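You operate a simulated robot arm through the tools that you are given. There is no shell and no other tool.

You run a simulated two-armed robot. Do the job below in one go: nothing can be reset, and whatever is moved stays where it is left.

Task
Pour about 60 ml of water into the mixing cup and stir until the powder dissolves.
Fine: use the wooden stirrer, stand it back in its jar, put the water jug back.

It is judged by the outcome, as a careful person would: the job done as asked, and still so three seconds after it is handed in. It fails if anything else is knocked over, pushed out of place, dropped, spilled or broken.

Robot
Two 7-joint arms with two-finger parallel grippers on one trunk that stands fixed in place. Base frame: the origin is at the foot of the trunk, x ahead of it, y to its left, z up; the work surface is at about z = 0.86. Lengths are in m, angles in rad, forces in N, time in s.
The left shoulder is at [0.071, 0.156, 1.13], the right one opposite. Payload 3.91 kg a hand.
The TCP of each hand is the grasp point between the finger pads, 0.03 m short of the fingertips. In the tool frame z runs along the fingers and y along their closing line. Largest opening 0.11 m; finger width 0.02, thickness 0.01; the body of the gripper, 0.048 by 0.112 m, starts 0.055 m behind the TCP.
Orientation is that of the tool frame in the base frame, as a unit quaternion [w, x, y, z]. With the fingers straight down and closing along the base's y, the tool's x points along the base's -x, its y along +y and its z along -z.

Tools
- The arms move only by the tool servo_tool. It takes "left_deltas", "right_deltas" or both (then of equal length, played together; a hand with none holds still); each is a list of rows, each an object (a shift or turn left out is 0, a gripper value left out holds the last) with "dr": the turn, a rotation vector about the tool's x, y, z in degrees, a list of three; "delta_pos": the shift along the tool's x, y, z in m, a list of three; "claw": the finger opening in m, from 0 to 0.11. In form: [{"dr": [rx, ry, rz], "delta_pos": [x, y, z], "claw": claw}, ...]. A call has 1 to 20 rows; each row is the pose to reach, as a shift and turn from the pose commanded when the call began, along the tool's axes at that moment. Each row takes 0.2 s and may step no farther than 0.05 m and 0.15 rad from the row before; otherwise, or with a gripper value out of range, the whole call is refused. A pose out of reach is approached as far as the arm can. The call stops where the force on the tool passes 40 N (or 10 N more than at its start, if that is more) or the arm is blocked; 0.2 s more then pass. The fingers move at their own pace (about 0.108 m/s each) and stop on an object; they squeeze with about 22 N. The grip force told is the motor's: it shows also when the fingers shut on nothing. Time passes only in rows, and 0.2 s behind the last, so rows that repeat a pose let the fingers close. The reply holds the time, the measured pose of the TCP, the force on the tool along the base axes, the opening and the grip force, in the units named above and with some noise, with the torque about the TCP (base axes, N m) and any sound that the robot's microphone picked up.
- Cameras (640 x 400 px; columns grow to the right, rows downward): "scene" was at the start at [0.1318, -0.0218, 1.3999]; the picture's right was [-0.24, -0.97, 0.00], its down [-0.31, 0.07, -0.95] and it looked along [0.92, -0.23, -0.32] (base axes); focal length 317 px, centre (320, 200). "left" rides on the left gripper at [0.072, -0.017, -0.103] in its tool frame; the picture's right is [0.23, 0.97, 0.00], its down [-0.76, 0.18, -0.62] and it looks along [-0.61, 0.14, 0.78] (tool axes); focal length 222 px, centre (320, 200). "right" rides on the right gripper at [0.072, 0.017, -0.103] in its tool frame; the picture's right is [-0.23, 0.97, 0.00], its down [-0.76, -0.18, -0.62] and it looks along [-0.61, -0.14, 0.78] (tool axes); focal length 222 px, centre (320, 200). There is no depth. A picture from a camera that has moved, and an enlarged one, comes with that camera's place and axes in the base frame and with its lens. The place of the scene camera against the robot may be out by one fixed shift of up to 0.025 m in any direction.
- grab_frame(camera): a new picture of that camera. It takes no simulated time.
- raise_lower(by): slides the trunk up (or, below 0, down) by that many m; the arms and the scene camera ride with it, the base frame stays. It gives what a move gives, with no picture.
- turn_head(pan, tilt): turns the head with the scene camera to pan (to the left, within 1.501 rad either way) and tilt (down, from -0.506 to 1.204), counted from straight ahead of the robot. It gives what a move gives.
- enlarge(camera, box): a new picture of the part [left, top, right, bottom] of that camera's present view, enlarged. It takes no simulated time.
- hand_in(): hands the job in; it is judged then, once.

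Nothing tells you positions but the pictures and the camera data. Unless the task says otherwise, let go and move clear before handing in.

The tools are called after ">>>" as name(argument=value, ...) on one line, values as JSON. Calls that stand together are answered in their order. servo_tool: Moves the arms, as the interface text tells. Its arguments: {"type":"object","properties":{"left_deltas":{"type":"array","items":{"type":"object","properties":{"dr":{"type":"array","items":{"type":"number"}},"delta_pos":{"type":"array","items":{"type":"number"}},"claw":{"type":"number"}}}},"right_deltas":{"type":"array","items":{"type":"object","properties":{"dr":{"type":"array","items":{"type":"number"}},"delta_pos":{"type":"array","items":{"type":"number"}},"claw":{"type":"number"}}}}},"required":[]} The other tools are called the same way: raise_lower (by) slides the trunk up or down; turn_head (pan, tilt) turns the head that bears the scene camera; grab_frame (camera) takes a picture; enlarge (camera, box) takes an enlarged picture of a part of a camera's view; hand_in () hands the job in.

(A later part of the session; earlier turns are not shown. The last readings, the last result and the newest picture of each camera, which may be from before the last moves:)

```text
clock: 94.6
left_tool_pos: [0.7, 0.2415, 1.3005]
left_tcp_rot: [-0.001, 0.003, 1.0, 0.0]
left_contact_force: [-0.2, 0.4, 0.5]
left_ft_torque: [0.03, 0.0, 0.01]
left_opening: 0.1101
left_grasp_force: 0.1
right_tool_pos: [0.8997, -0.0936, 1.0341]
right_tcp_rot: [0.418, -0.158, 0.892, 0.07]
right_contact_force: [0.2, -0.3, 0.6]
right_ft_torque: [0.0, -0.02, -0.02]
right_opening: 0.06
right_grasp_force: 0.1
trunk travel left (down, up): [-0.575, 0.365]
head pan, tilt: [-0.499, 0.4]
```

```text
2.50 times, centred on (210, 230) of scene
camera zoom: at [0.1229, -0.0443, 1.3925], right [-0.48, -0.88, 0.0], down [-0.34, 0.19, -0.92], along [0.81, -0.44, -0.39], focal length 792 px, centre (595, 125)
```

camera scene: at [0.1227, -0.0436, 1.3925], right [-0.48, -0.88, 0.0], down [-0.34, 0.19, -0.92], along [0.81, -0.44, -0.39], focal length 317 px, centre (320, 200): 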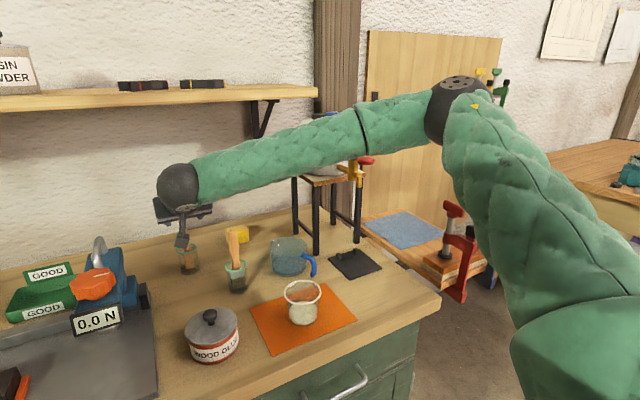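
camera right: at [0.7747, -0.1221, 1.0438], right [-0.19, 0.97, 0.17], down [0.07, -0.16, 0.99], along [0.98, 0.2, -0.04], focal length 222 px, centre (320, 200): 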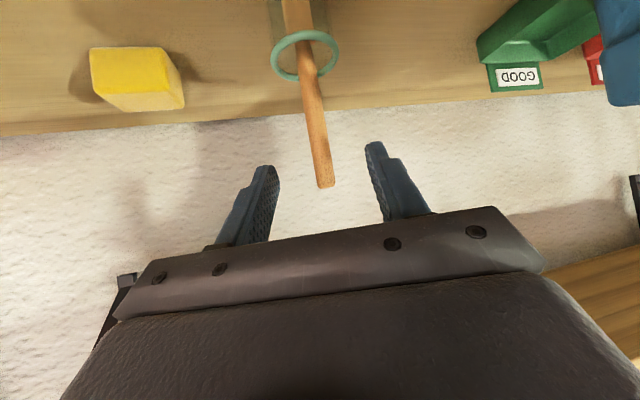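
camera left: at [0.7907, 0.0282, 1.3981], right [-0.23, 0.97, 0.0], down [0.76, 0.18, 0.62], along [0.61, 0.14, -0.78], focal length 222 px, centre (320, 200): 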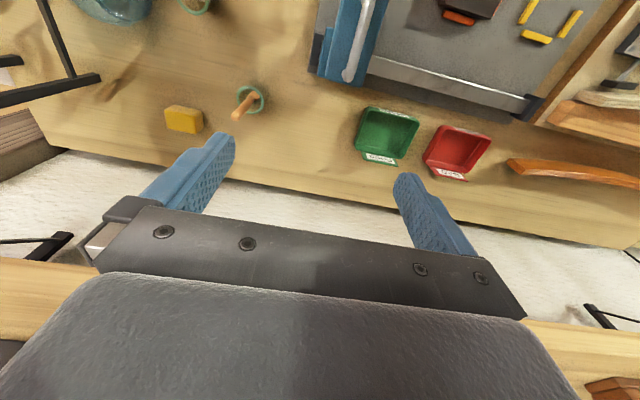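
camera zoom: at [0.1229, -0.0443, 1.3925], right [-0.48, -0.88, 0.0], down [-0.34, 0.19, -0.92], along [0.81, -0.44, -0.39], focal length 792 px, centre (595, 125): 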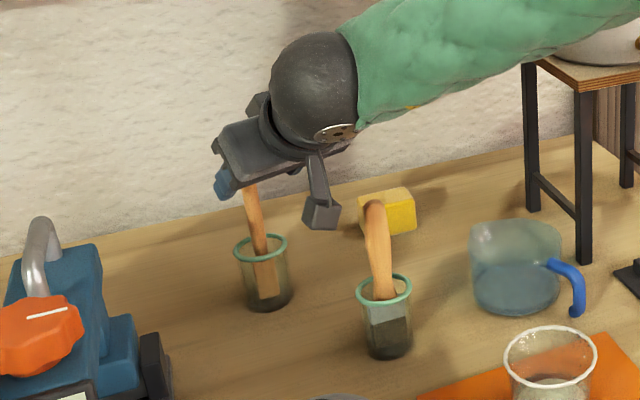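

Centred and reachable. Advancing the remaining 5.5 cm and closing on the handle.

>>> servo_tool(right_deltas=[{"delta_pos": [0.0003, -0.0008, 0.018]}, {"delta_pos": [0.0006, -0.0016, 0.037]}, {"delta_pos": [0.0007, -0.0017, 0.055]}])

>>> grab_frame(camera="right")

>>> enlarge(camera="scene", box=[130, 150, 290, 310])

```text
clock: 95.4
left_tool_pos: [0.7002, 0.2425, 1.3004]
left_tcp_rot: [0.0, 0.001, 1.0, 0.0]
left_contact_force: [-0.9, -0.2, -0.2]
left_ft_torque: [0.0, 0.02, -0.03]
left_opening: 0.1099
left_grasp_force: 0.1
right_tool_pos: [0.9297, -0.0906, 1.002]
right_tcp_rot: [0.418, -0.159, 0.892, 0.07]
right_contact_force: [0.6, 0.6, 0.7]
right_ft_torque: [0.0, -0.03, 0.0]
right_opening: 0.0601
right_grasp_force: 0.1
right hand out of reach, approached as far as the arm can: row 3
trunk travel left (down, up): [-0.575, 0.365]
head pan, tilt: [-0.499, 0.4]
```

```text
taken
camera right: at [0.8053, -0.1184, 1.0126], right [-0.2, 0.97, 0.17], down [0.07, -0.16, 0.99], along [0.98, 0.2, -0.03], focal length 222 px, centre (320, 200)
```

right: 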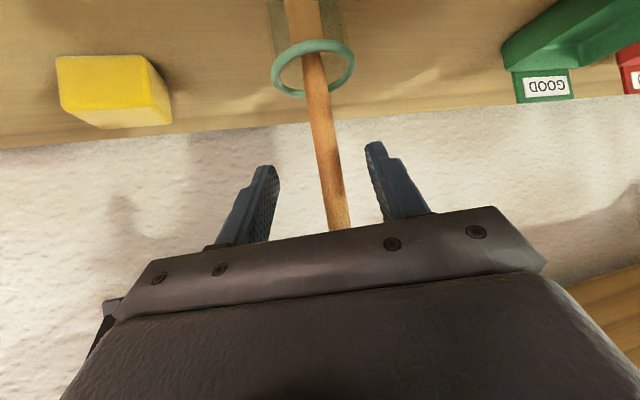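

```text
2.50 times, centred on (210, 230) of scene
camera zoom: at [0.1223, -0.0438, 1.3926], right [-0.48, -0.88, 0.0], down [-0.34, 0.19, -0.92], along [0.81, -0.44, -0.39], focal length 792 px, centre (595, 125)
```

zoom: 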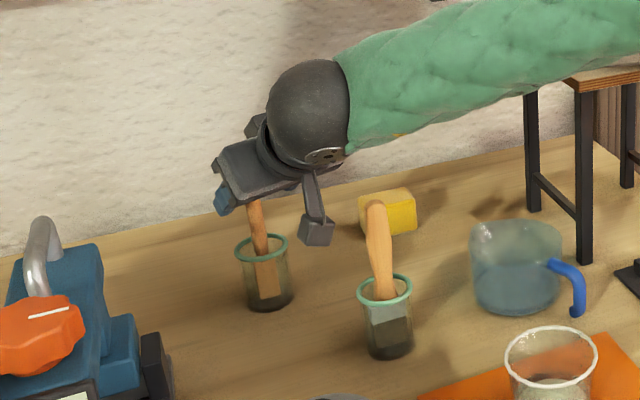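

The stirrer is well inside the finger pads (about 12 mm beyond the TCP), which is enough to grip. Closing now.

>>> servo_tool(right_deltas=[{"claw": 0.035}, {"claw": 0.02}, {"claw": 0.0}, {"claw": 0.0}, {"claw": 0.0}])

>>> grab_frame(camera="right")

>>> enlarge(camera="scene", box=[170, 190, 270, 290])

```text
clock: 96.6
left_tool_pos: [0.6985, 0.242, 1.3001]
left_tcp_rot: [0.0, 0.001, 1.0, 0.0]
left_contact_force: [0.4, 0.0, 0.7]
left_ft_torque: [0.02, -0.03, -0.03]
left_opening: 0.1102
left_grasp_force: 0.0
right_tool_pos: [0.9297, -0.0913, 1.0029]
right_tcp_rot: [0.418, -0.159, 0.892, 0.07]
right_contact_force: [0.2, -0.2, 0.5]
right_ft_torque: [-0.02, -0.04, 0.02]
right_opening: 0.0133
right_grasp_force: 22.1
trunk travel left (down, up): [-0.575, 0.365]
head pan, tilt: [-0.499, 0.4]
```

```text
taken
camera right: at [0.8052, -0.1183, 1.0124], right [-0.2, 0.97, 0.17], down [0.07, -0.16, 0.99], along [0.98, 0.2, -0.03], focal length 222 px, centre (320, 200)
```

right: 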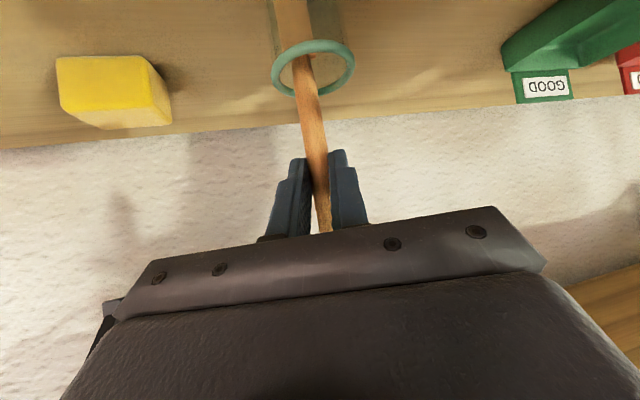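

```text
4.00 times, centred on (220, 240) of scene
camera zoom: at [0.1226, -0.0438, 1.3925], right [-0.48, -0.88, 0.0], down [-0.34, 0.19, -0.92], along [0.81, -0.44, -0.39], focal length 1267 px, centre (720, 40)
```

zoom: 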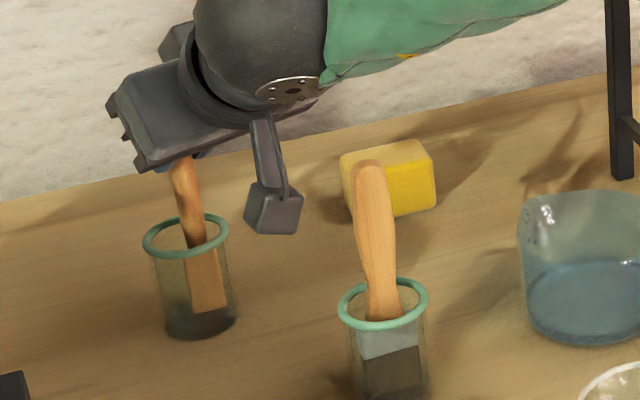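

The stirrer is gripped (13 mm, 22 N). I'll lift it straight up with the trunk so it leaves the jar vertically.

>>> raise_lower(by=0.05)

>>> grab_frame(camera="scene")

>>> grab_frame(camera="right")

```text
clock: 97.5
left_tool_pos: [0.6998, 0.2426, 1.35]
left_tcp_rot: [0.0, 0.001, 1.0, 0.0]
left_contact_force: [0.2, 0.1, 0.0]
left_ft_torque: [-0.04, 0.02, 0.0]
left_opening: 0.1101
left_grasp_force: 0.1
right_tool_pos: [0.9299, -0.0911, 1.0513]
right_tcp_rot: [0.418, -0.159, 0.892, 0.071]
right_contact_force: [-0.5, -0.1, 0.5]
right_ft_torque: [-0.01, -0.02, -0.03]
right_opening: 0.0134
right_grasp_force: 21.7
trunk travel left (down, up): [-0.625, 0.315]
head pan, tilt: [-0.499, 0.4]
```

```text
taken
camera scene: at [0.123, -0.0437, 1.4423], right [-0.48, -0.88, 0.0], down [-0.34, 0.19, -0.92], along [0.81, -0.44, -0.39], focal length 317 px, centre (320, 200)
```

scene: 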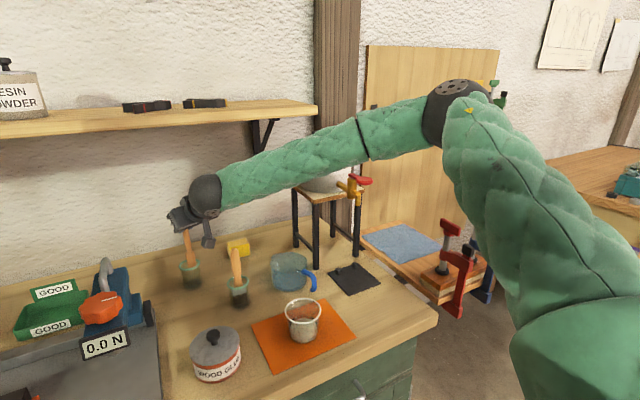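

```text
taken
camera right: at [0.8055, -0.1183, 1.0618], right [-0.2, 0.97, 0.17], down [0.07, -0.16, 0.99], along [0.98, 0.2, -0.04], focal length 222 px, centre (320, 200)
```

right: 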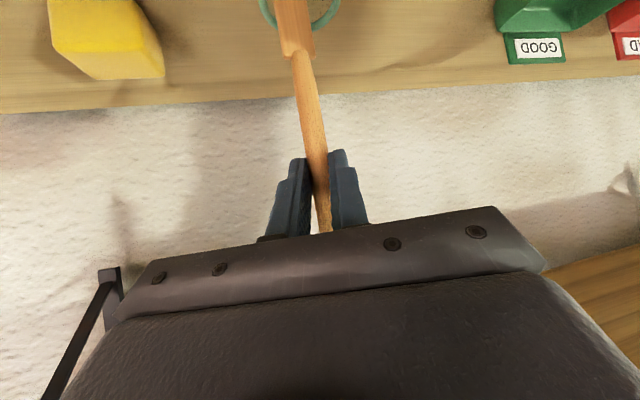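

The stirrer is coming out cleanly. Raising a further 9 cm to clear the jar rim.

>>> raise_lower(by=0.09)

>>> grab_frame(camera="right")

>>> turn_head(pan=-0.3, tilt=0.62)

>>> grab_frame(camera="scene")

>>> enlarge(camera="scene", box=[200, 90, 330, 230])

```text
clock: 98.8
left_tool_pos: [0.7018, 0.242, 1.4392]
left_tcp_rot: [0.0, 0.001, 1.0, -0.001]
left_contact_force: [0.4, -1.3, -0.6]
left_ft_torque: [-0.02, 0.05, 0.0]
left_opening: 0.11
left_grasp_force: 0.1
right_tool_pos: [0.9305, -0.0906, 1.1408]
right_tcp_rot: [0.417, -0.159, 0.892, 0.07]
right_contact_force: [0.0, -0.5, -0.4]
right_ft_torque: [0.02, 0.01, 0.01]
right_opening: 0.0133
right_grasp_force: 21.2
trunk travel left (down, up): [-0.715, 0.225]
head pan, tilt: [-0.499, 0.4]
```

```text
taken
camera right: at [0.8056, -0.1183, 1.1519], right [-0.2, 0.97, 0.17], down [0.07, -0.16, 0.99], along [0.98, 0.2, -0.04], focal length 222 px, centre (320, 200)
```

right: 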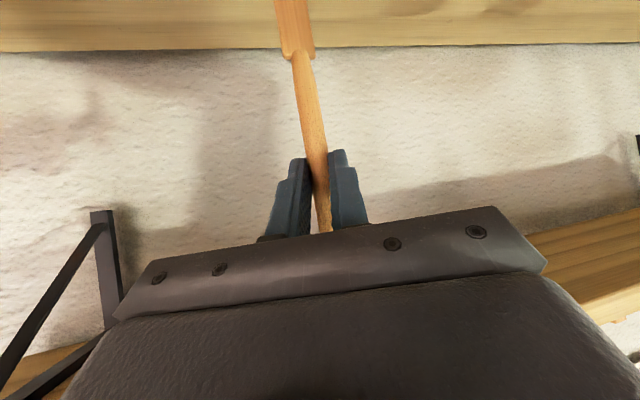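

```text
clock: 99.5
left_tool_pos: [0.6997, 0.2418, 1.4394]
left_tcp_rot: [0.0, 0.001, 1.0, -0.001]
left_contact_force: [0.2, 0.0, 0.1]
left_ft_torque: [0.01, -0.03, 0.03]
left_opening: 0.11
left_grasp_force: 0.0
right_tool_pos: [0.93, -0.0904, 1.1428]
right_tcp_rot: [0.418, -0.159, 0.892, 0.07]
right_contact_force: [0.3, -0.2, 0.9]
right_ft_torque: [-0.01, 0.0, -0.02]
right_opening: 0.0134
right_grasp_force: 22.1
trunk travel left (down, up): [-0.715, 0.225]
head pan, tilt: [-0.3, 0.62]
```

```text
taken
camera scene: at [0.1252, -0.0255, 1.5127], right [-0.3, -0.96, 0.0], down [-0.55, 0.17, -0.81], along [0.78, -0.24, -0.58], focal length 317 px, centre (320, 200)
```

scene: 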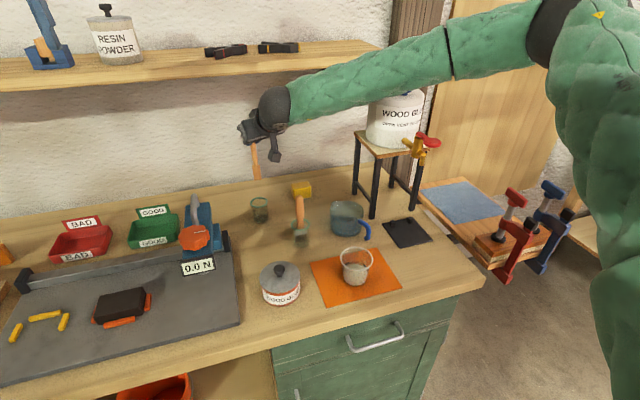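

```text
2.86 times, centred on (265, 160) of scene
camera zoom: at [0.1252, -0.0255, 1.5127], right [-0.3, -0.96, 0.0], down [-0.55, 0.17, -0.81], along [0.78, -0.24, -0.58], focal length 905 px, centre (477, 314)
```

zoom: 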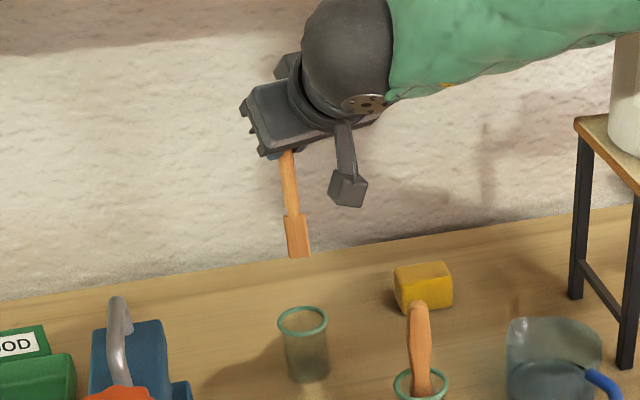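

The stirrer is fully out and hanging vertical. I'll carry it along a path that stays clear of the brush and the glue can, to above the mixing cup.

>>> servo_tool(right_deltas=[{"delta_pos": [0.0234, 0.0116, -0.0281]}, {"delta_pos": [0.0468, 0.0232, -0.0562]}, {"delta_pos": [0.0702, 0.0348, -0.0843]}, {"delta_pos": [0.0937, 0.0463, -0.1123]}, {"delta_pos": [0.1171, 0.0579, -0.1404]}, {"delta_pos": [0.1405, 0.0695, -0.1685]}, {"delta_pos": [0.1556, 0.0451, -0.1861]}, {"delta_pos": [0.1707, 0.0208, -0.2038]}, {"delta_pos": [0.1858, -0.0036, -0.2214]}, {"delta_pos": [0.2008, -0.028, -0.239]}, {"delta_pos": [0.2159, -0.0523, -0.2567]}, {"delta_pos": [0.231, -0.0767, -0.2743]}])

>>> grab_frame(camera="right")

>>> grab_frame(camera="scene")

>>> enlarge(camera="scene", box=[290, 130, 420, 300])

```text
clock: 102.1
left_tool_pos: [0.6978, 0.2406, 1.4417]
left_tcp_rot: [0.0, 0.001, 1.0, 0.0]
left_contact_force: [0.0, -0.8, -0.7]
left_ft_torque: [0.05, -0.05, -0.02]
left_opening: 0.1101
left_grasp_force: 0.0
right_tool_pos: [0.618, -0.2882, 1.1407]
right_tcp_rot: [0.418, -0.159, 0.892, 0.071]
right_contact_force: [-0.1, -0.6, -1.6]
right_ft_torque: [0.04, -0.03, 0.01]
right_opening: 0.0134
right_grasp_force: 22.0
trunk travel left (down, up): [-0.715, 0.225]
head pan, tilt: [-0.3, 0.62]
```

```text
taken
camera right: at [0.494, -0.315, 1.1512], right [-0.2, 0.97, 0.17], down [0.07, -0.16, 0.99], along [0.98, 0.2, -0.03], focal length 222 px, centre (320, 200)
```

right: 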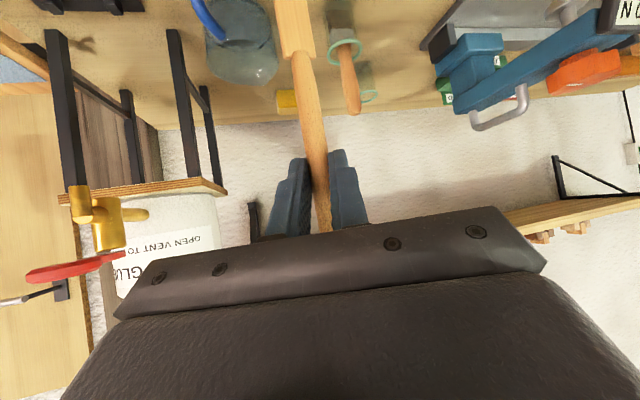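

```text
taken
camera scene: at [0.1235, -0.0269, 1.5128], right [-0.29, -0.96, 0.0], down [-0.55, 0.17, -0.81], along [0.78, -0.24, -0.58], focal length 317 px, centre (320, 200)
```

scene: 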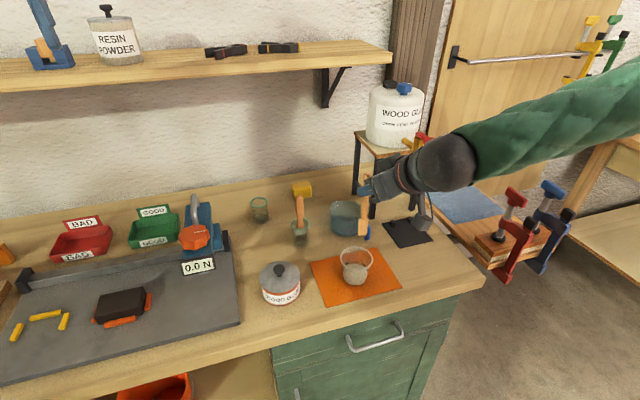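

```text
2.35 times, centred on (355, 215) of scene
camera zoom: at [0.1235, -0.0269, 1.5128], right [-0.29, -0.96, 0.0], down [-0.55, 0.17, -0.81], along [0.78, -0.24, -0.58], focal length 745 px, centre (238, 165)
```

zoom: 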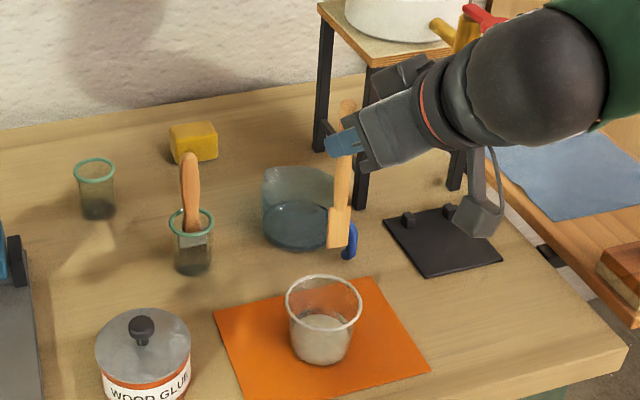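

The stirrer's tip hangs within a centimetre of the cup's axis. I'll centre it and lower part-way with the trunk, then check before going into the liquid.

>>> servo_tool(right_deltas=[{"delta_pos": [-0.005, 0.0036, 0.0058]}, {"delta_pos": [-0.005, 0.0036, 0.0058]}])

>>> raise_lower(by=-0.06)

>>> enlarge(camera="scene", box=[310, 150, 410, 270])

>>> grab_frame(camera="right")

```text
clock: 102.7
left_tool_pos: [0.6989, 0.2416, 1.441]
left_tcp_rot: [-0.001, 0.001, 1.0, 0.0]
left_contact_force: [-0.3, -0.4, 0.1]
left_ft_torque: [0.03, -0.01, -0.04]
left_opening: 0.11
left_grasp_force: 0.1
right_tool_pos: [0.6252, -0.2804, 1.1419]
right_tcp_rot: [0.418, -0.159, 0.892, 0.07]
right_contact_force: [0.3, -0.1, 0.3]
right_ft_torque: [0.04, 0.0, 0.0]
right_opening: 0.0133
right_grasp_force: 21.7
trunk travel left (down, up): [-0.715, 0.225]
head pan, tilt: [-0.3, 0.62]
```

```text
clock: 103.7
left_tool_pos: [0.6991, 0.2417, 1.3799]
left_tcp_rot: [0.0, 0.001, 1.0, 0.0]
left_contact_force: [0.1, 0.2, 0.5]
left_ft_torque: [0.03, -0.04, 0.02]
left_opening: 0.1099
left_grasp_force: 0.1
right_tool_pos: [0.624, -0.2796, 1.0827]
right_tcp_rot: [0.418, -0.158, 0.892, 0.069]
right_contact_force: [0.5, 0.1, -0.1]
right_ft_torque: [0.02, -0.01, -0.01]
right_opening: 0.0136
right_grasp_force: 22.0
trunk travel left (down, up): [-0.655, 0.285]
head pan, tilt: [-0.3, 0.62]
```

```text
3.33 times, centred on (360, 210) of scene
camera zoom: at [0.1246, -0.0257, 1.4528], right [-0.3, -0.96, 0.0], down [-0.55, 0.17, -0.81], along [0.78, -0.24, -0.58], focal length 1056 px, centre (187, 167)
```

zoom: 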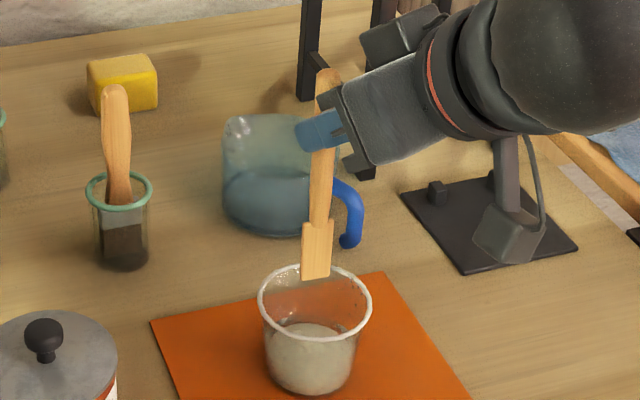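

```text
taken
camera right: at [0.5009, -0.3075, 1.0922], right [-0.2, 0.97, 0.17], down [0.07, -0.16, 0.99], along [0.98, 0.2, -0.03], focal length 222 px, centre (320, 200)
```

right: 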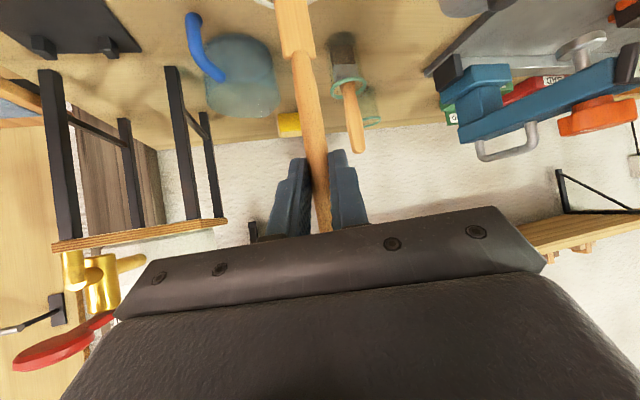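

The blade tip is right on the cup's axis, just above the rim. Lowering another 7 cm into the liquid, stopping a few millimetres above the cup floor.

>>> raise_lower(by=-0.04)

>>> raise_lower(by=-0.03)

>>> enlarge(camera="scene", box=[320, 160, 400, 250])

```text
clock: 104.6
left_tool_pos: [0.7006, 0.243, 1.3409]
left_tcp_rot: [0.0, 0.001, 1.0, 0.0]
left_contact_force: [0.5, 0.1, 0.4]
left_ft_torque: [-0.03, -0.01, 0.03]
left_opening: 0.1097
left_grasp_force: 0.0
right_tool_pos: [0.6246, -0.2795, 1.0424]
right_tcp_rot: [0.418, -0.158, 0.892, 0.069]
right_contact_force: [-0.1, -0.3, -0.8]
right_ft_torque: [0.04, 0.01, -0.02]
right_opening: 0.0132
right_grasp_force: 21.3
trunk travel left (down, up): [-0.615, 0.325]
head pan, tilt: [-0.3, 0.62]
```

```text
clock: 105.3
left_tool_pos: [0.7005, 0.2424, 1.3112]
left_tcp_rot: [0.0, 0.0, 1.0, 0.001]
left_contact_force: [-0.2, 0.5, 0.5]
left_ft_torque: [0.0, -0.02, -0.06]
left_opening: 0.1099
left_grasp_force: 0.0
right_tool_pos: [0.6258, -0.2801, 1.0121]
right_tcp_rot: [0.418, -0.159, 0.892, 0.07]
right_contact_force: [0.0, 0.0, -0.1]
right_ft_torque: [0.01, 0.0, -0.03]
right_opening: 0.0135
right_grasp_force: 21.8
trunk travel left (down, up): [-0.585, 0.355]
head pan, tilt: [-0.3, 0.62]
```

```text
4.44 times, centred on (360, 205) of scene
camera zoom: at [0.1244, -0.0255, 1.3828], right [-0.3, -0.96, 0.0], down [-0.55, 0.17, -0.81], along [0.78, -0.24, -0.58], focal length 1408 px, centre (142, 178)
```

zoom: 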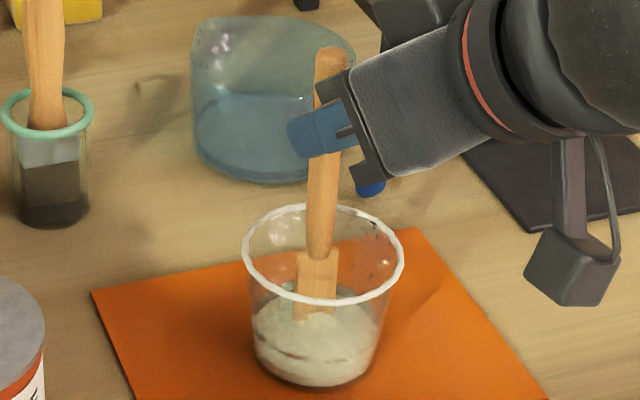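

The blade is in the liquid. I'll go 3 mm deeper and start one slow, small circle (12 mm radius) to check for clearance.

>>> servo_tool(right_deltas=[{"delta_pos": [0.0023, 0.0, 0.0019]}, {"delta_pos": [-0.0049, -0.0041, 0.0106]}, {"delta_pos": [-0.0047, 0.0051, 0.0102]}, {"delta_pos": [-0.0004, 0.0113, 0.005]}, {"delta_pos": [0.0055, 0.0109, -0.0021]}, {"delta_pos": [0.0095, 0.0041, -0.0068]}, {"delta_pos": [0.0093, -0.0051, -0.0064]}, {"delta_pos": [0.005, -0.0113, -0.0012]}, {"delta_pos": [-0.0009, -0.0109, 0.0059]}, {"delta_pos": [-0.0049, -0.0041, 0.0106]}])

>>> enlarge(camera="scene", box=[320, 160, 400, 250])

```text
clock: 107.5
left_tool_pos: [0.7007, 0.2434, 1.3101]
left_tcp_rot: [0.0, 0.002, 1.0, 0.001]
left_contact_force: [-0.1, -0.6, 0.4]
left_ft_torque: [-0.03, 0.0, 0.0]
left_opening: 0.11
left_grasp_force: 0.0
right_tool_pos: [0.6371, -0.2809, 1.0088]
right_tcp_rot: [0.418, -0.159, 0.892, 0.07]
right_contact_force: [0.0, -0.1, -0.2]
right_ft_torque: [0.0, -0.02, 0.03]
right_opening: 0.0136
right_grasp_force: 22.0
trunk travel left (down, up): [-0.585, 0.355]
head pan, tilt: [-0.3, 0.62]
```

```text
4.44 times, centred on (360, 205) of scene
camera zoom: at [0.1251, -0.0253, 1.3826], right [-0.3, -0.96, 0.0], down [-0.56, 0.17, -0.81], along [0.78, -0.24, -0.58], focal length 1408 px, centre (142, 178)
```

zoom: 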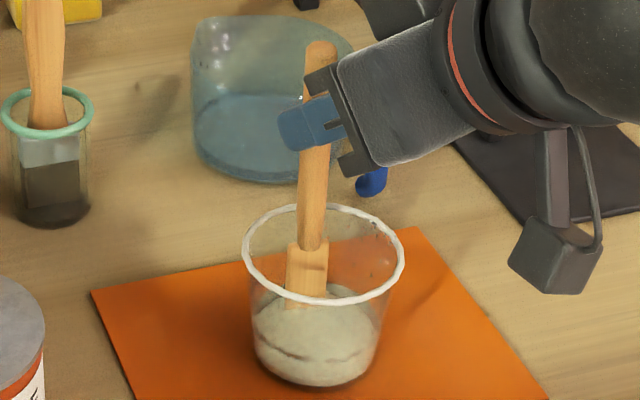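

No contact and the cup hasn't moved. Stirring now with repeated circles.

>>> servo_tool(right_deltas=[{"delta_pos": [0.0012, 0.0118, -0.0016]}, {"delta_pos": [0.0084, 0.0159, -0.0103]}, {"delta_pos": [0.0144, 0.0082, -0.0173]}, {"delta_pos": [0.0132, -0.0037, -0.0157]}, {"delta_pos": [0.006, -0.0078, -0.007]}, {"delta_pos": [0, 0, 0]}, {"delta_pos": [0.0012, 0.0118, -0.0016]}, {"delta_pos": [0.0084, 0.0159, -0.0103]}, {"delta_pos": [0.0144, 0.0082, -0.0173]}, {"delta_pos": [0.0132, -0.0037, -0.0157]}, {"delta_pos": [0.006, -0.0078, -0.007]}, {"delta_pos": [0, 0, 0]}, {"delta_pos": [0.0012, 0.0118, -0.0016]}, {"delta_pos": [0.0084, 0.0159, -0.0103]}, {"delta_pos": [0.0144, 0.0082, -0.0173]}, {"delta_pos": [0.0132, -0.0037, -0.0157]}, {"delta_pos": [0.006, -0.0078, -0.007]}, {"delta_pos": [0, 0, 0]}])

>>> servo_tool(right_deltas=[{"delta_pos": [0.0012, 0.0118, -0.0016]}, {"delta_pos": [0.0084, 0.0159, -0.0103]}, {"delta_pos": [0.0144, 0.0082, -0.0173]}, {"delta_pos": [0.0132, -0.0037, -0.0157]}, {"delta_pos": [0.006, -0.0078, -0.007]}, {"delta_pos": [0, 0, 0]}, {"delta_pos": [0.0012, 0.0118, -0.0016]}, {"delta_pos": [0.0084, 0.0159, -0.0103]}, {"delta_pos": [0.0144, 0.0082, -0.0173]}, {"delta_pos": [0.0132, -0.0037, -0.0157]}, {"delta_pos": [0.006, -0.0078, -0.007]}, {"delta_pos": [0, 0, 0]}, {"delta_pos": [0.0012, 0.0118, -0.0016]}, {"delta_pos": [0.0084, 0.0159, -0.0103]}, {"delta_pos": [0.0144, 0.0082, -0.0173]}, {"delta_pos": [0.0132, -0.0037, -0.0157]}, {"delta_pos": [0.006, -0.0078, -0.007]}, {"delta_pos": [0, 0, 0]}])

>>> enlarge(camera="scene", box=[320, 160, 400, 250])

>>> enlarge(camera="scene", box=[340, 195, 385, 245])

```text
clock: 111.3
left_tool_pos: [0.6995, 0.2418, 1.3095]
left_tcp_rot: [0.001, 0.001, 1.0, 0.0]
left_contact_force: [0.9, -1.1, 0.0]
left_ft_torque: [0.01, 0.02, 0.02]
left_opening: 0.1099
left_grasp_force: 0.2
right_tool_pos: [0.6381, -0.2792, 1.0077]
right_tcp_rot: [0.418, -0.159, 0.892, 0.07]
right_contact_force: [0.5, 0.2, -0.2]
right_ft_torque: [-0.02, -0.01, -0.06]
right_opening: 0.0135
right_grasp_force: 22.4
trunk travel left (down, up): [-0.585, 0.355]
head pan, tilt: [-0.3, 0.62]
```

```text
clock: 115.1
left_tool_pos: [0.7006, 0.2403, 1.3091]
left_tcp_rot: [0.0, 0.001, 1.0, 0.001]
left_contact_force: [0.2, -0.8, 0.0]
left_ft_torque: [0.01, 0.0, 0.03]
left_opening: 0.1098
left_grasp_force: 0.0
right_tool_pos: [0.6366, -0.2788, 1.0087]
right_tcp_rot: [0.418, -0.159, 0.892, 0.07]
right_contact_force: [0.2, -0.1, -0.1]
right_ft_torque: [0.0, 0.0, -0.02]
right_opening: 0.0135
right_grasp_force: 22.3
trunk travel left (down, up): [-0.585, 0.355]
head pan, tilt: [-0.3, 0.62]
```

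```text
4.44 times, centred on (360, 205) of scene
camera zoom: at [0.1253, -0.0252, 1.3826], right [-0.3, -0.96, 0.0], down [-0.56, 0.17, -0.81], along [0.78, -0.24, -0.58], focal length 1408 px, centre (142, 178)
```

zoom: 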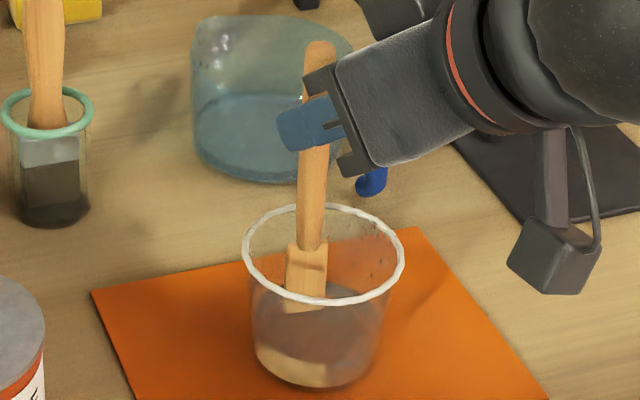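

```text
8.00 times, centred on (362, 220) of scene
camera zoom: at [0.1253, -0.0252, 1.3826], right [-0.3, -0.96, 0.0], down [-0.56, 0.17, -0.81], along [0.78, -0.24, -0.58], focal length 2534 px, centre (-20, 40)
```

zoom: 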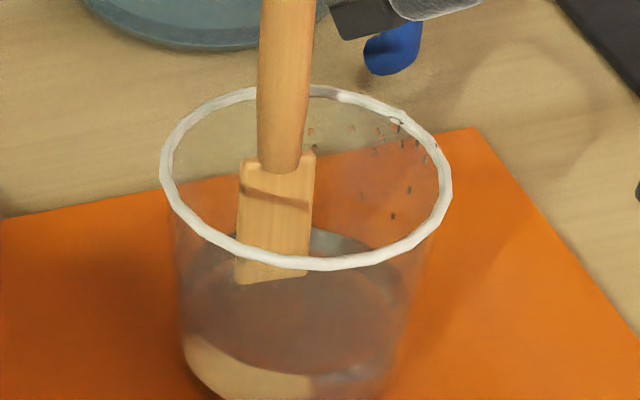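

The powder dome is disappearing and the liquid is taking on colour, with some pale residue near the bottom. I'll keep stirring.

>>> servo_tool(right_deltas=[{"delta_pos": [0.0012, 0.0118, -0.0016]}, {"delta_pos": [0.0084, 0.0159, -0.0103]}, {"delta_pos": [0.0144, 0.0082, -0.0173]}, {"delta_pos": [0.0132, -0.0037, -0.0157]}, {"delta_pos": [0.006, -0.0078, -0.007]}, {"delta_pos": [0, 0, 0]}, {"delta_pos": [0.0012, 0.0118, -0.0016]}, {"delta_pos": [0.0084, 0.0159, -0.0103]}, {"delta_pos": [0.0144, 0.0082, -0.0173]}, {"delta_pos": [0.0132, -0.0037, -0.0157]}, {"delta_pos": [0.006, -0.0078, -0.007]}, {"delta_pos": [0, 0, 0]}, {"delta_pos": [0.0012, 0.0118, -0.0016]}, {"delta_pos": [0.0084, 0.0159, -0.0103]}, {"delta_pos": [0.0144, 0.0082, -0.0173]}, {"delta_pos": [0.0132, -0.0037, -0.0157]}, {"delta_pos": [0.006, -0.0078, -0.007]}, {"delta_pos": [0, 0, 0]}])

>>> enlarge(camera="scene", box=[340, 200, 385, 250])

>>> servo_tool(right_deltas=[{"delta_pos": [0.0012, 0.0118, -0.0016]}, {"delta_pos": [0.0084, 0.0159, -0.0103]}, {"delta_pos": [0.0144, 0.0082, -0.0173]}, {"delta_pos": [0.0132, -0.0037, -0.0157]}, {"delta_pos": [0.006, -0.0078, -0.007]}, {"delta_pos": [0, 0, 0]}, {"delta_pos": [0.0012, 0.0118, -0.0016]}, {"delta_pos": [0.0084, 0.0159, -0.0103]}, {"delta_pos": [0.0144, 0.0082, -0.0173]}, {"delta_pos": [0.0132, -0.0037, -0.0157]}, {"delta_pos": [0.006, -0.0078, -0.007]}, {"delta_pos": [0, 0, 0]}, {"delta_pos": [0.0012, 0.0118, -0.0016]}, {"delta_pos": [0.0084, 0.0159, -0.0103]}, {"delta_pos": [0.0144, 0.0082, -0.0173]}, {"delta_pos": [0.0132, -0.0037, -0.0157]}, {"delta_pos": [0.006, -0.0078, -0.007]}, {"delta_pos": [0, 0, 0]}])

>>> enlarge(camera="scene", box=[340, 200, 385, 250])

```text
clock: 118.9
left_tool_pos: [0.701, 0.243, 1.3099]
left_tcp_rot: [0.0, 0.002, 1.0, 0.0]
left_contact_force: [-0.7, -0.3, 0.3]
left_ft_torque: [0.01, 0.01, 0.01]
left_opening: 0.11
left_grasp_force: 0.0
right_tool_pos: [0.6376, -0.2801, 1.0081]
right_tcp_rot: [0.417, -0.159, 0.892, 0.069]
right_contact_force: [0.1, 0.8, -0.1]
right_ft_torque: [0.0, 0.03, -0.01]
right_opening: 0.0134
right_grasp_force: 22.1
trunk travel left (down, up): [-0.585, 0.355]
head pan, tilt: [-0.3, 0.62]
```

```text
8.00 times, centred on (362, 225) of scene
camera zoom: at [0.1252, -0.0251, 1.3826], right [-0.3, -0.96, 0.0], down [-0.56, 0.17, -0.81], along [0.78, -0.24, -0.58], focal length 2534 px, centre (-20, 0)
```

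zoom: 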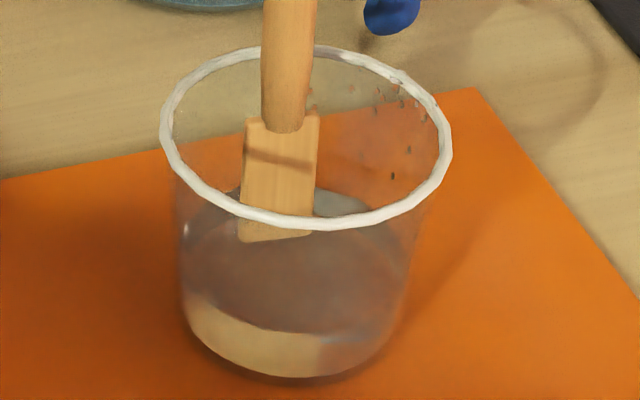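

```text
clock: 122.7
left_tool_pos: [0.7007, 0.2418, 1.3098]
left_tcp_rot: [0.0, 0.001, 1.0, 0.0]
left_contact_force: [0.0, -1.0, 0.0]
left_ft_torque: [0.01, 0.01, -0.01]
left_opening: 0.1099
left_grasp_force: 0.0
right_tool_pos: [0.637, -0.2809, 1.0096]
right_tcp_rot: [0.417, -0.158, 0.892, 0.069]
right_contact_force: [0.4, -0.2, 0.0]
right_ft_torque: [-0.03, 0.02, 0.01]
right_opening: 0.0134
right_grasp_force: 22.1
trunk travel left (down, up): [-0.585, 0.355]
head pan, tilt: [-0.3, 0.62]
```

```text
8.00 times, centred on (362, 225) of scene
camera zoom: at [0.1254, -0.0251, 1.3826], right [-0.3, -0.96, 0.0], down [-0.56, 0.17, -0.81], along [0.78, -0.24, -0.58], focal length 2534 px, centre (-20, 0)
```

zoom: 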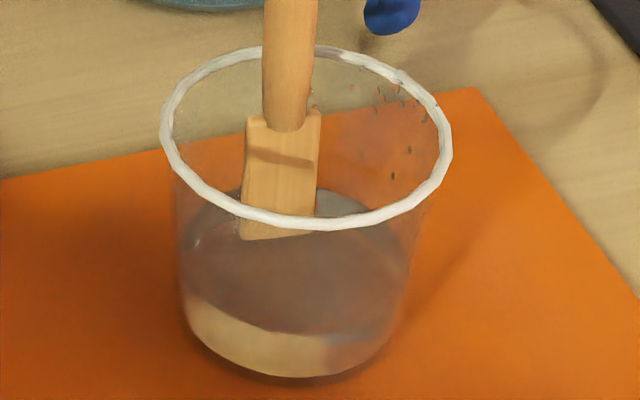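

The view hasn't changed over the last strokes; the pale band at the front may be refraction through the liquid. I'll bring the left hand's camera over for a look from above.

>>> servo_tool(left_deltas=[{"delta_pos": [0.014, -0.039, 0.0086]}, {"delta_pos": [0.0286, -0.0777, 0.0171]}, {"delta_pos": [0.0429, -0.1166, 0.0257]}, {"delta_pos": [0.0571, -0.1554, 0.0343]}, {"delta_pos": [0.0714, -0.1943, 0.0429]}, {"delta_pos": [0.0857, -0.2331, 0.0514]}, {"delta_pos": [0.1, -0.272, 0.06]}])

>>> grab_frame(camera="left")

>>> enlarge(camera="left", box=[120, 0, 260, 110])

```text
clock: 124.3
left_tool_pos: [0.5985, -0.0323, 1.2513]
left_tcp_rot: [-0.001, 0.001, 1.0, 0.001]
left_contact_force: [-0.2, 0.8, -0.1]
left_ft_torque: [0.03, -0.03, 0.01]
left_opening: 0.1099
left_grasp_force: 0.0
right_tool_pos: [0.6374, -0.282, 1.0089]
right_tcp_rot: [0.418, -0.159, 0.892, 0.07]
right_contact_force: [-0.3, -0.1, -0.1]
right_ft_torque: [0.04, -0.01, 0.03]
right_opening: 0.0134
right_grasp_force: 22.2
trunk travel left (down, up): [-0.585, 0.355]
head pan, tilt: [-0.3, 0.62]
```

```text
taken
camera left: at [0.5253, -0.0496, 1.3544], right [-0.23, 0.97, 0.0], down [0.76, 0.18, 0.62], along [0.61, 0.14, -0.78], focal length 222 px, centre (320, 200)
```

left: 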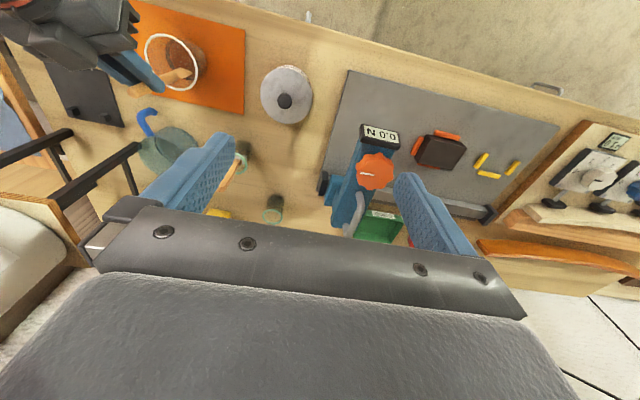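

```text
3.64 times, centred on (190, 55) of left
camera zoom: at [0.5253, -0.0496, 1.3544], right [-0.23, 0.97, 0.0], down [0.76, 0.18, 0.62], along [0.61, 0.14, -0.78], focal length 808 px, centre (793, 727)
```

zoom: 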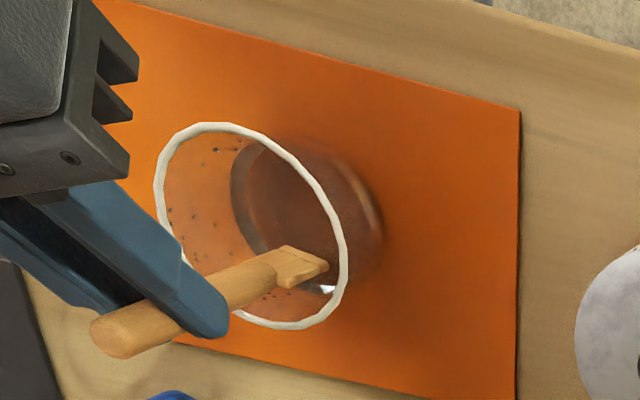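

From above the liquid is clear brownish with no white powder visible. One closer look at the whole liquid surface to be sure.

>>> enlarge(camera="left", box=[150, 20, 215, 80])

>>> enlarge(camera="scene", box=[345, 215, 380, 250])

```text
6.67 times, centred on (182, 50) of left
camera zoom: at [0.5253, -0.0496, 1.3544], right [-0.23, 0.97, 0.0], down [0.76, 0.18, 0.62], along [0.61, 0.14, -0.78], focal length 1481 px, centre (1237, 1200)
```

zoom: 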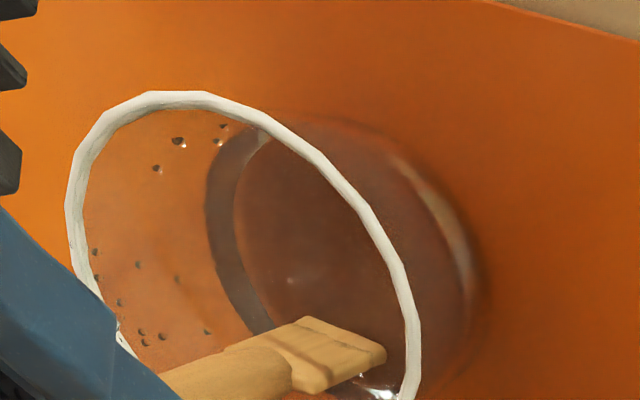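

```text
11.43 times, centred on (362, 232) of scene
camera zoom: at [0.1251, -0.0271, 1.3826], right [-0.3, -0.96, 0.0], down [-0.56, 0.17, -0.81], along [0.78, -0.24, -0.58], focal length 3621 px, centre (-166, -171)
```

zoom: 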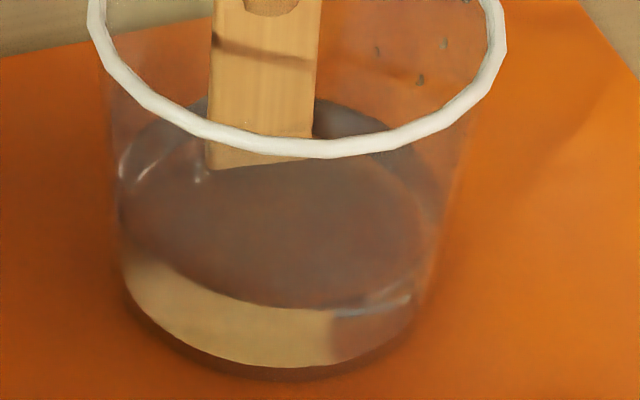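

The liquid is clear and uniform; the pale band is just the blade seen magnified through the liquid. I'll do one last set of stirring circles for good measure, finishing at the cup's centre.

>>> servo_tool(right_deltas=[{"delta_pos": [0.006, -0.0078, -0.007]}, {"delta_pos": [0.0132, -0.0037, -0.0157]}, {"delta_pos": [0.0144, 0.0082, -0.0173]}, {"delta_pos": [0.0084, 0.0159, -0.0103]}, {"delta_pos": [0.0012, 0.0118, -0.0016]}, {"delta_pos": [0, 0, 0]}, {"delta_pos": [0.006, -0.0078, -0.007]}, {"delta_pos": [0.0132, -0.0037, -0.0157]}, {"delta_pos": [0.0144, 0.0082, -0.0173]}, {"delta_pos": [0.0084, 0.0159, -0.0103]}, {"delta_pos": [0.0012, 0.0118, -0.0016]}, {"delta_pos": [0, 0, 0]}, {"delta_pos": [0.006, -0.0078, -0.007]}, {"delta_pos": [0.0132, -0.0037, -0.0157]}, {"delta_pos": [0.0144, 0.0082, -0.0173]}, {"delta_pos": [0.0084, 0.0159, -0.0103]}, {"delta_pos": [0.0012, 0.0118, -0.0016]}, {"delta_pos": [0.0036, 0.002, -0.0044]}, {"delta_pos": [0.0072, 0.0041, -0.0087]}])

>>> enlarge(camera="left", box=[130, 10, 230, 90])

>>> enlarge(camera="scene", box=[335, 195, 390, 250])

```text
clock: 128.3
left_tool_pos: [0.5991, -0.03, 1.2522]
left_tcp_rot: [0.0, 0.0, 1.0, 0.0]
left_contact_force: [0.2, 0.3, -0.2]
left_ft_torque: [-0.03, 0.0, -0.01]
left_opening: 0.1098
left_grasp_force: 0.0
right_tool_pos: [0.625, -0.279, 1.0101]
right_tcp_rot: [0.418, -0.159, 0.892, 0.07]
right_contact_force: [0.2, 1.3, -0.4]
right_ft_torque: [-0.01, 0.03, -0.02]
right_opening: 0.0132
right_grasp_force: 21.8
trunk travel left (down, up): [-0.585, 0.355]
head pan, tilt: [-0.3, 0.62]
```

```text
5.00 times, centred on (180, 50) of left
camera zoom: at [0.5255, -0.0474, 1.3547], right [-0.23, 0.97, 0.0], down [0.76, 0.18, 0.62], along [0.61, 0.14, -0.78], focal length 1111 px, centre (1020, 950)
```

zoom: 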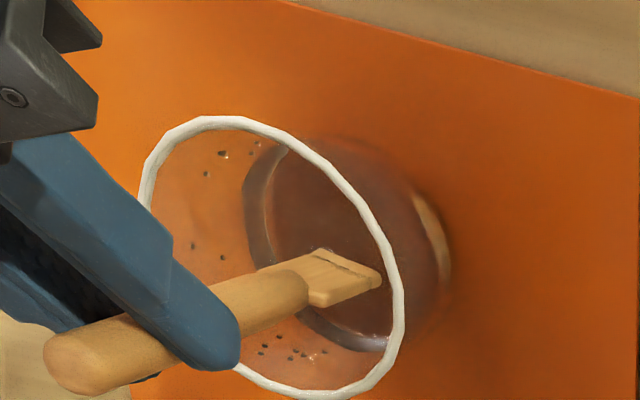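

```text
7.27 times, centred on (362, 222) of scene
camera zoom: at [0.1252, -0.0252, 1.3826], right [-0.3, -0.96, 0.0], down [-0.56, 0.17, -0.81], along [0.78, -0.24, -0.58], focal length 2304 px, centre (11, 36)
```

zoom: 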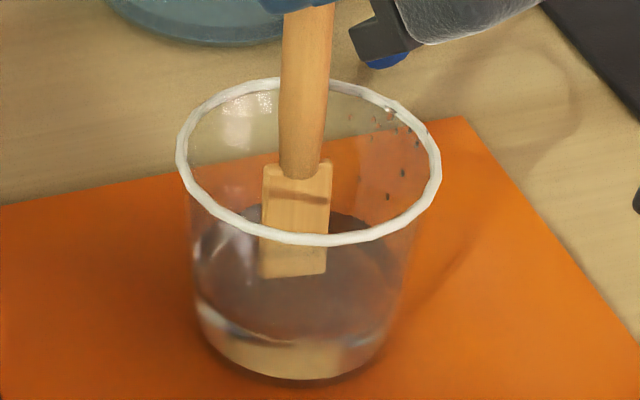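

Fully dissolved. I'll move the left arm back out of the way, then raise the stirrer a little inside the cup and let it drip.

>>> servo_tool(left_deltas=[{"delta_pos": [-0.0143, 0.0389, -0.0086]}, {"delta_pos": [-0.0286, 0.0777, -0.0171]}, {"delta_pos": [-0.0429, 0.1166, -0.0257]}, {"delta_pos": [-0.0571, 0.1554, -0.0343]}, {"delta_pos": [-0.0714, 0.1943, -0.0429]}, {"delta_pos": [-0.0857, 0.2331, -0.0514]}, {"delta_pos": [-0.1, 0.272, -0.06]}])

>>> raise_lower(by=0.03)

>>> servo_tool(right_deltas=[{"delta_pos": [0, 0, 0]}, {"delta_pos": [0, 0, 0]}, {"delta_pos": [0, 0, 0]}, {"delta_pos": [0, 0, 0]}, {"delta_pos": [0, 0, 0]}, {"delta_pos": [0, 0, 0]}])

>>> enlarge(camera="scene", box=[320, 160, 400, 260])

```text
clock: 129.9
left_tool_pos: [0.6991, 0.2448, 1.3106]
left_tcp_rot: [0.0, 0.002, 1.0, 0.0]
left_contact_force: [0.8, -0.1, -0.7]
left_ft_torque: [-0.02, 0.0, -0.03]
left_opening: 0.1103
left_grasp_force: 0.0
right_tool_pos: [0.6254, -0.2798, 1.0095]
right_tcp_rot: [0.418, -0.158, 0.892, 0.069]
right_contact_force: [-0.2, 0.4, -0.5]
right_ft_torque: [0.0, 0.02, -0.03]
right_opening: 0.0135
right_grasp_force: 22.6
trunk travel left (down, up): [-0.585, 0.355]
head pan, tilt: [-0.3, 0.62]
```

```text
clock: 130.7
left_tool_pos: [0.7016, 0.2416, 1.3412]
left_tcp_rot: [-0.001, 0.0, 1.0, -0.001]
left_contact_force: [0.9, -0.2, -0.3]
left_ft_torque: [0.01, 0.04, 0.01]
left_opening: 0.1102
left_grasp_force: 0.1
right_tool_pos: [0.6262, -0.2797, 1.0381]
right_tcp_rot: [0.417, -0.158, 0.892, 0.07]
right_contact_force: [-0.3, -0.1, -0.9]
right_ft_torque: [0.03, 0.0, 0.0]
right_opening: 0.0135
right_grasp_force: 21.6
trunk travel left (down, up): [-0.615, 0.325]
head pan, tilt: [-0.3, 0.62]
```

```text
clock: 132.1
left_tool_pos: [0.6995, 0.2416, 1.341]
left_tcp_rot: [0.0, 0.001, 1.0, 0.001]
left_contact_force: [-0.9, -0.6, 0.5]
left_ft_torque: [-0.01, 0.03, 0.0]
left_opening: 0.1099
left_grasp_force: 0.2
right_tool_pos: [0.6261, -0.2791, 1.0387]
right_tcp_rot: [0.418, -0.159, 0.892, 0.07]
right_contact_force: [0.1, 0.7, -0.7]
right_ft_torque: [0.01, 0.04, -0.01]
right_opening: 0.013
right_grasp_force: 22.0
trunk travel left (down, up): [-0.615, 0.325]
head pan, tilt: [-0.3, 0.62]
```

```text
4.00 times, centred on (360, 210) of scene
camera zoom: at [0.125, -0.0256, 1.4126], right [-0.3, -0.96, 0.0], down [-0.56, 0.17, -0.81], along [0.78, -0.24, -0.58], focal length 1267 px, centre (160, 160)
```

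zoom: 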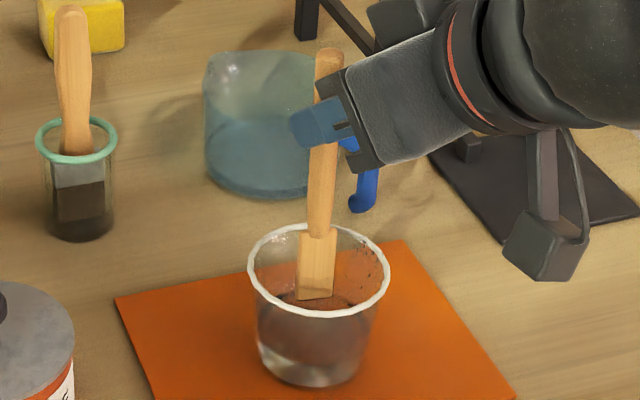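

The stirrer is out of the liquid with nothing dripping outside. Raising it clear of the cup and on to carrying height.

>>> raise_lower(by=0.05)

>>> raise_lower(by=0.06)

>>> enlarge(camera="scene", box=[300, 130, 420, 270])

>>> grab_frame(camera="right")

```text
clock: 133.0
left_tool_pos: [0.6992, 0.2426, 1.3912]
left_tcp_rot: [0.0, 0.001, 1.0, -0.001]
left_contact_force: [0.0, 0.0, -0.3]
left_ft_torque: [0.0, -0.04, 0.01]
left_opening: 0.1101
left_grasp_force: 0.1
right_tool_pos: [0.6247, -0.2792, 1.0883]
right_tcp_rot: [0.418, -0.159, 0.892, 0.069]
right_contact_force: [-0.3, -0.7, 0.2]
right_ft_torque: [0.02, -0.02, -0.03]
right_opening: 0.0133
right_grasp_force: 22.1
trunk travel left (down, up): [-0.665, 0.275]
head pan, tilt: [-0.3, 0.62]
```

```text
clock: 134.0
left_tool_pos: [0.7007, 0.2419, 1.4511]
left_tcp_rot: [0.0, 0.0, 1.0, 0.0]
left_contact_force: [-0.4, 0.0, -0.6]
left_ft_torque: [0.0, -0.01, 0.03]
left_opening: 0.1098
left_grasp_force: 0.1
right_tool_pos: [0.6245, -0.2801, 1.148]
right_tcp_rot: [0.417, -0.16, 0.892, 0.071]
right_contact_force: [-0.9, -0.3, -0.1]
right_ft_torque: [0.01, 0.02, -0.01]
right_opening: 0.0134
right_grasp_force: 22.1
trunk travel left (down, up): [-0.725, 0.215]
head pan, tilt: [-0.3, 0.62]
```

```text
2.86 times, centred on (360, 200) of scene
camera zoom: at [0.1252, -0.0256, 1.5225], right [-0.3, -0.96, 0.0], down [-0.56, 0.17, -0.81], along [0.78, -0.24, -0.58], focal length 905 px, centre (206, 200)
```

zoom: 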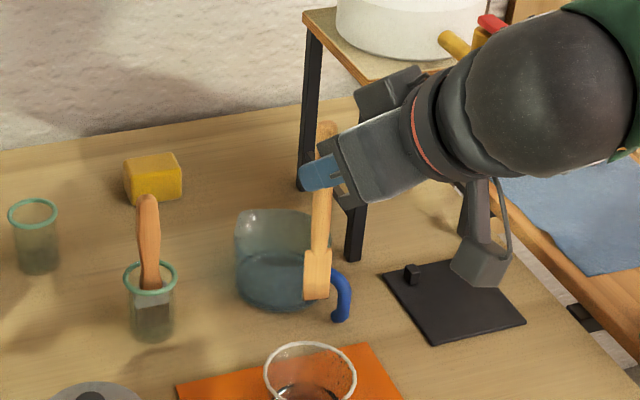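

```text
taken
camera right: at [0.5012, -0.3074, 1.1585], right [-0.2, 0.97, 0.17], down [0.07, -0.16, 0.99], along [0.98, 0.2, -0.03], focal length 222 px, centre (320, 200)
```

right: 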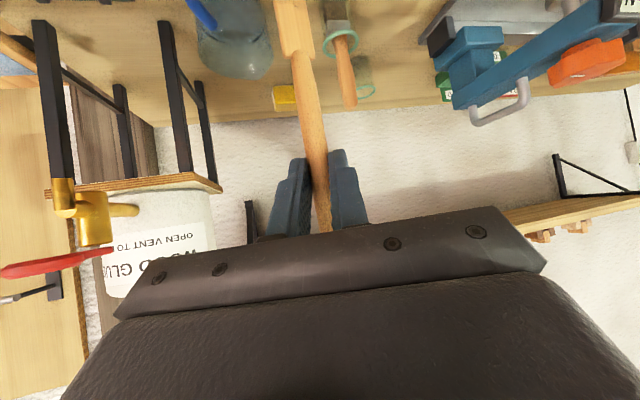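

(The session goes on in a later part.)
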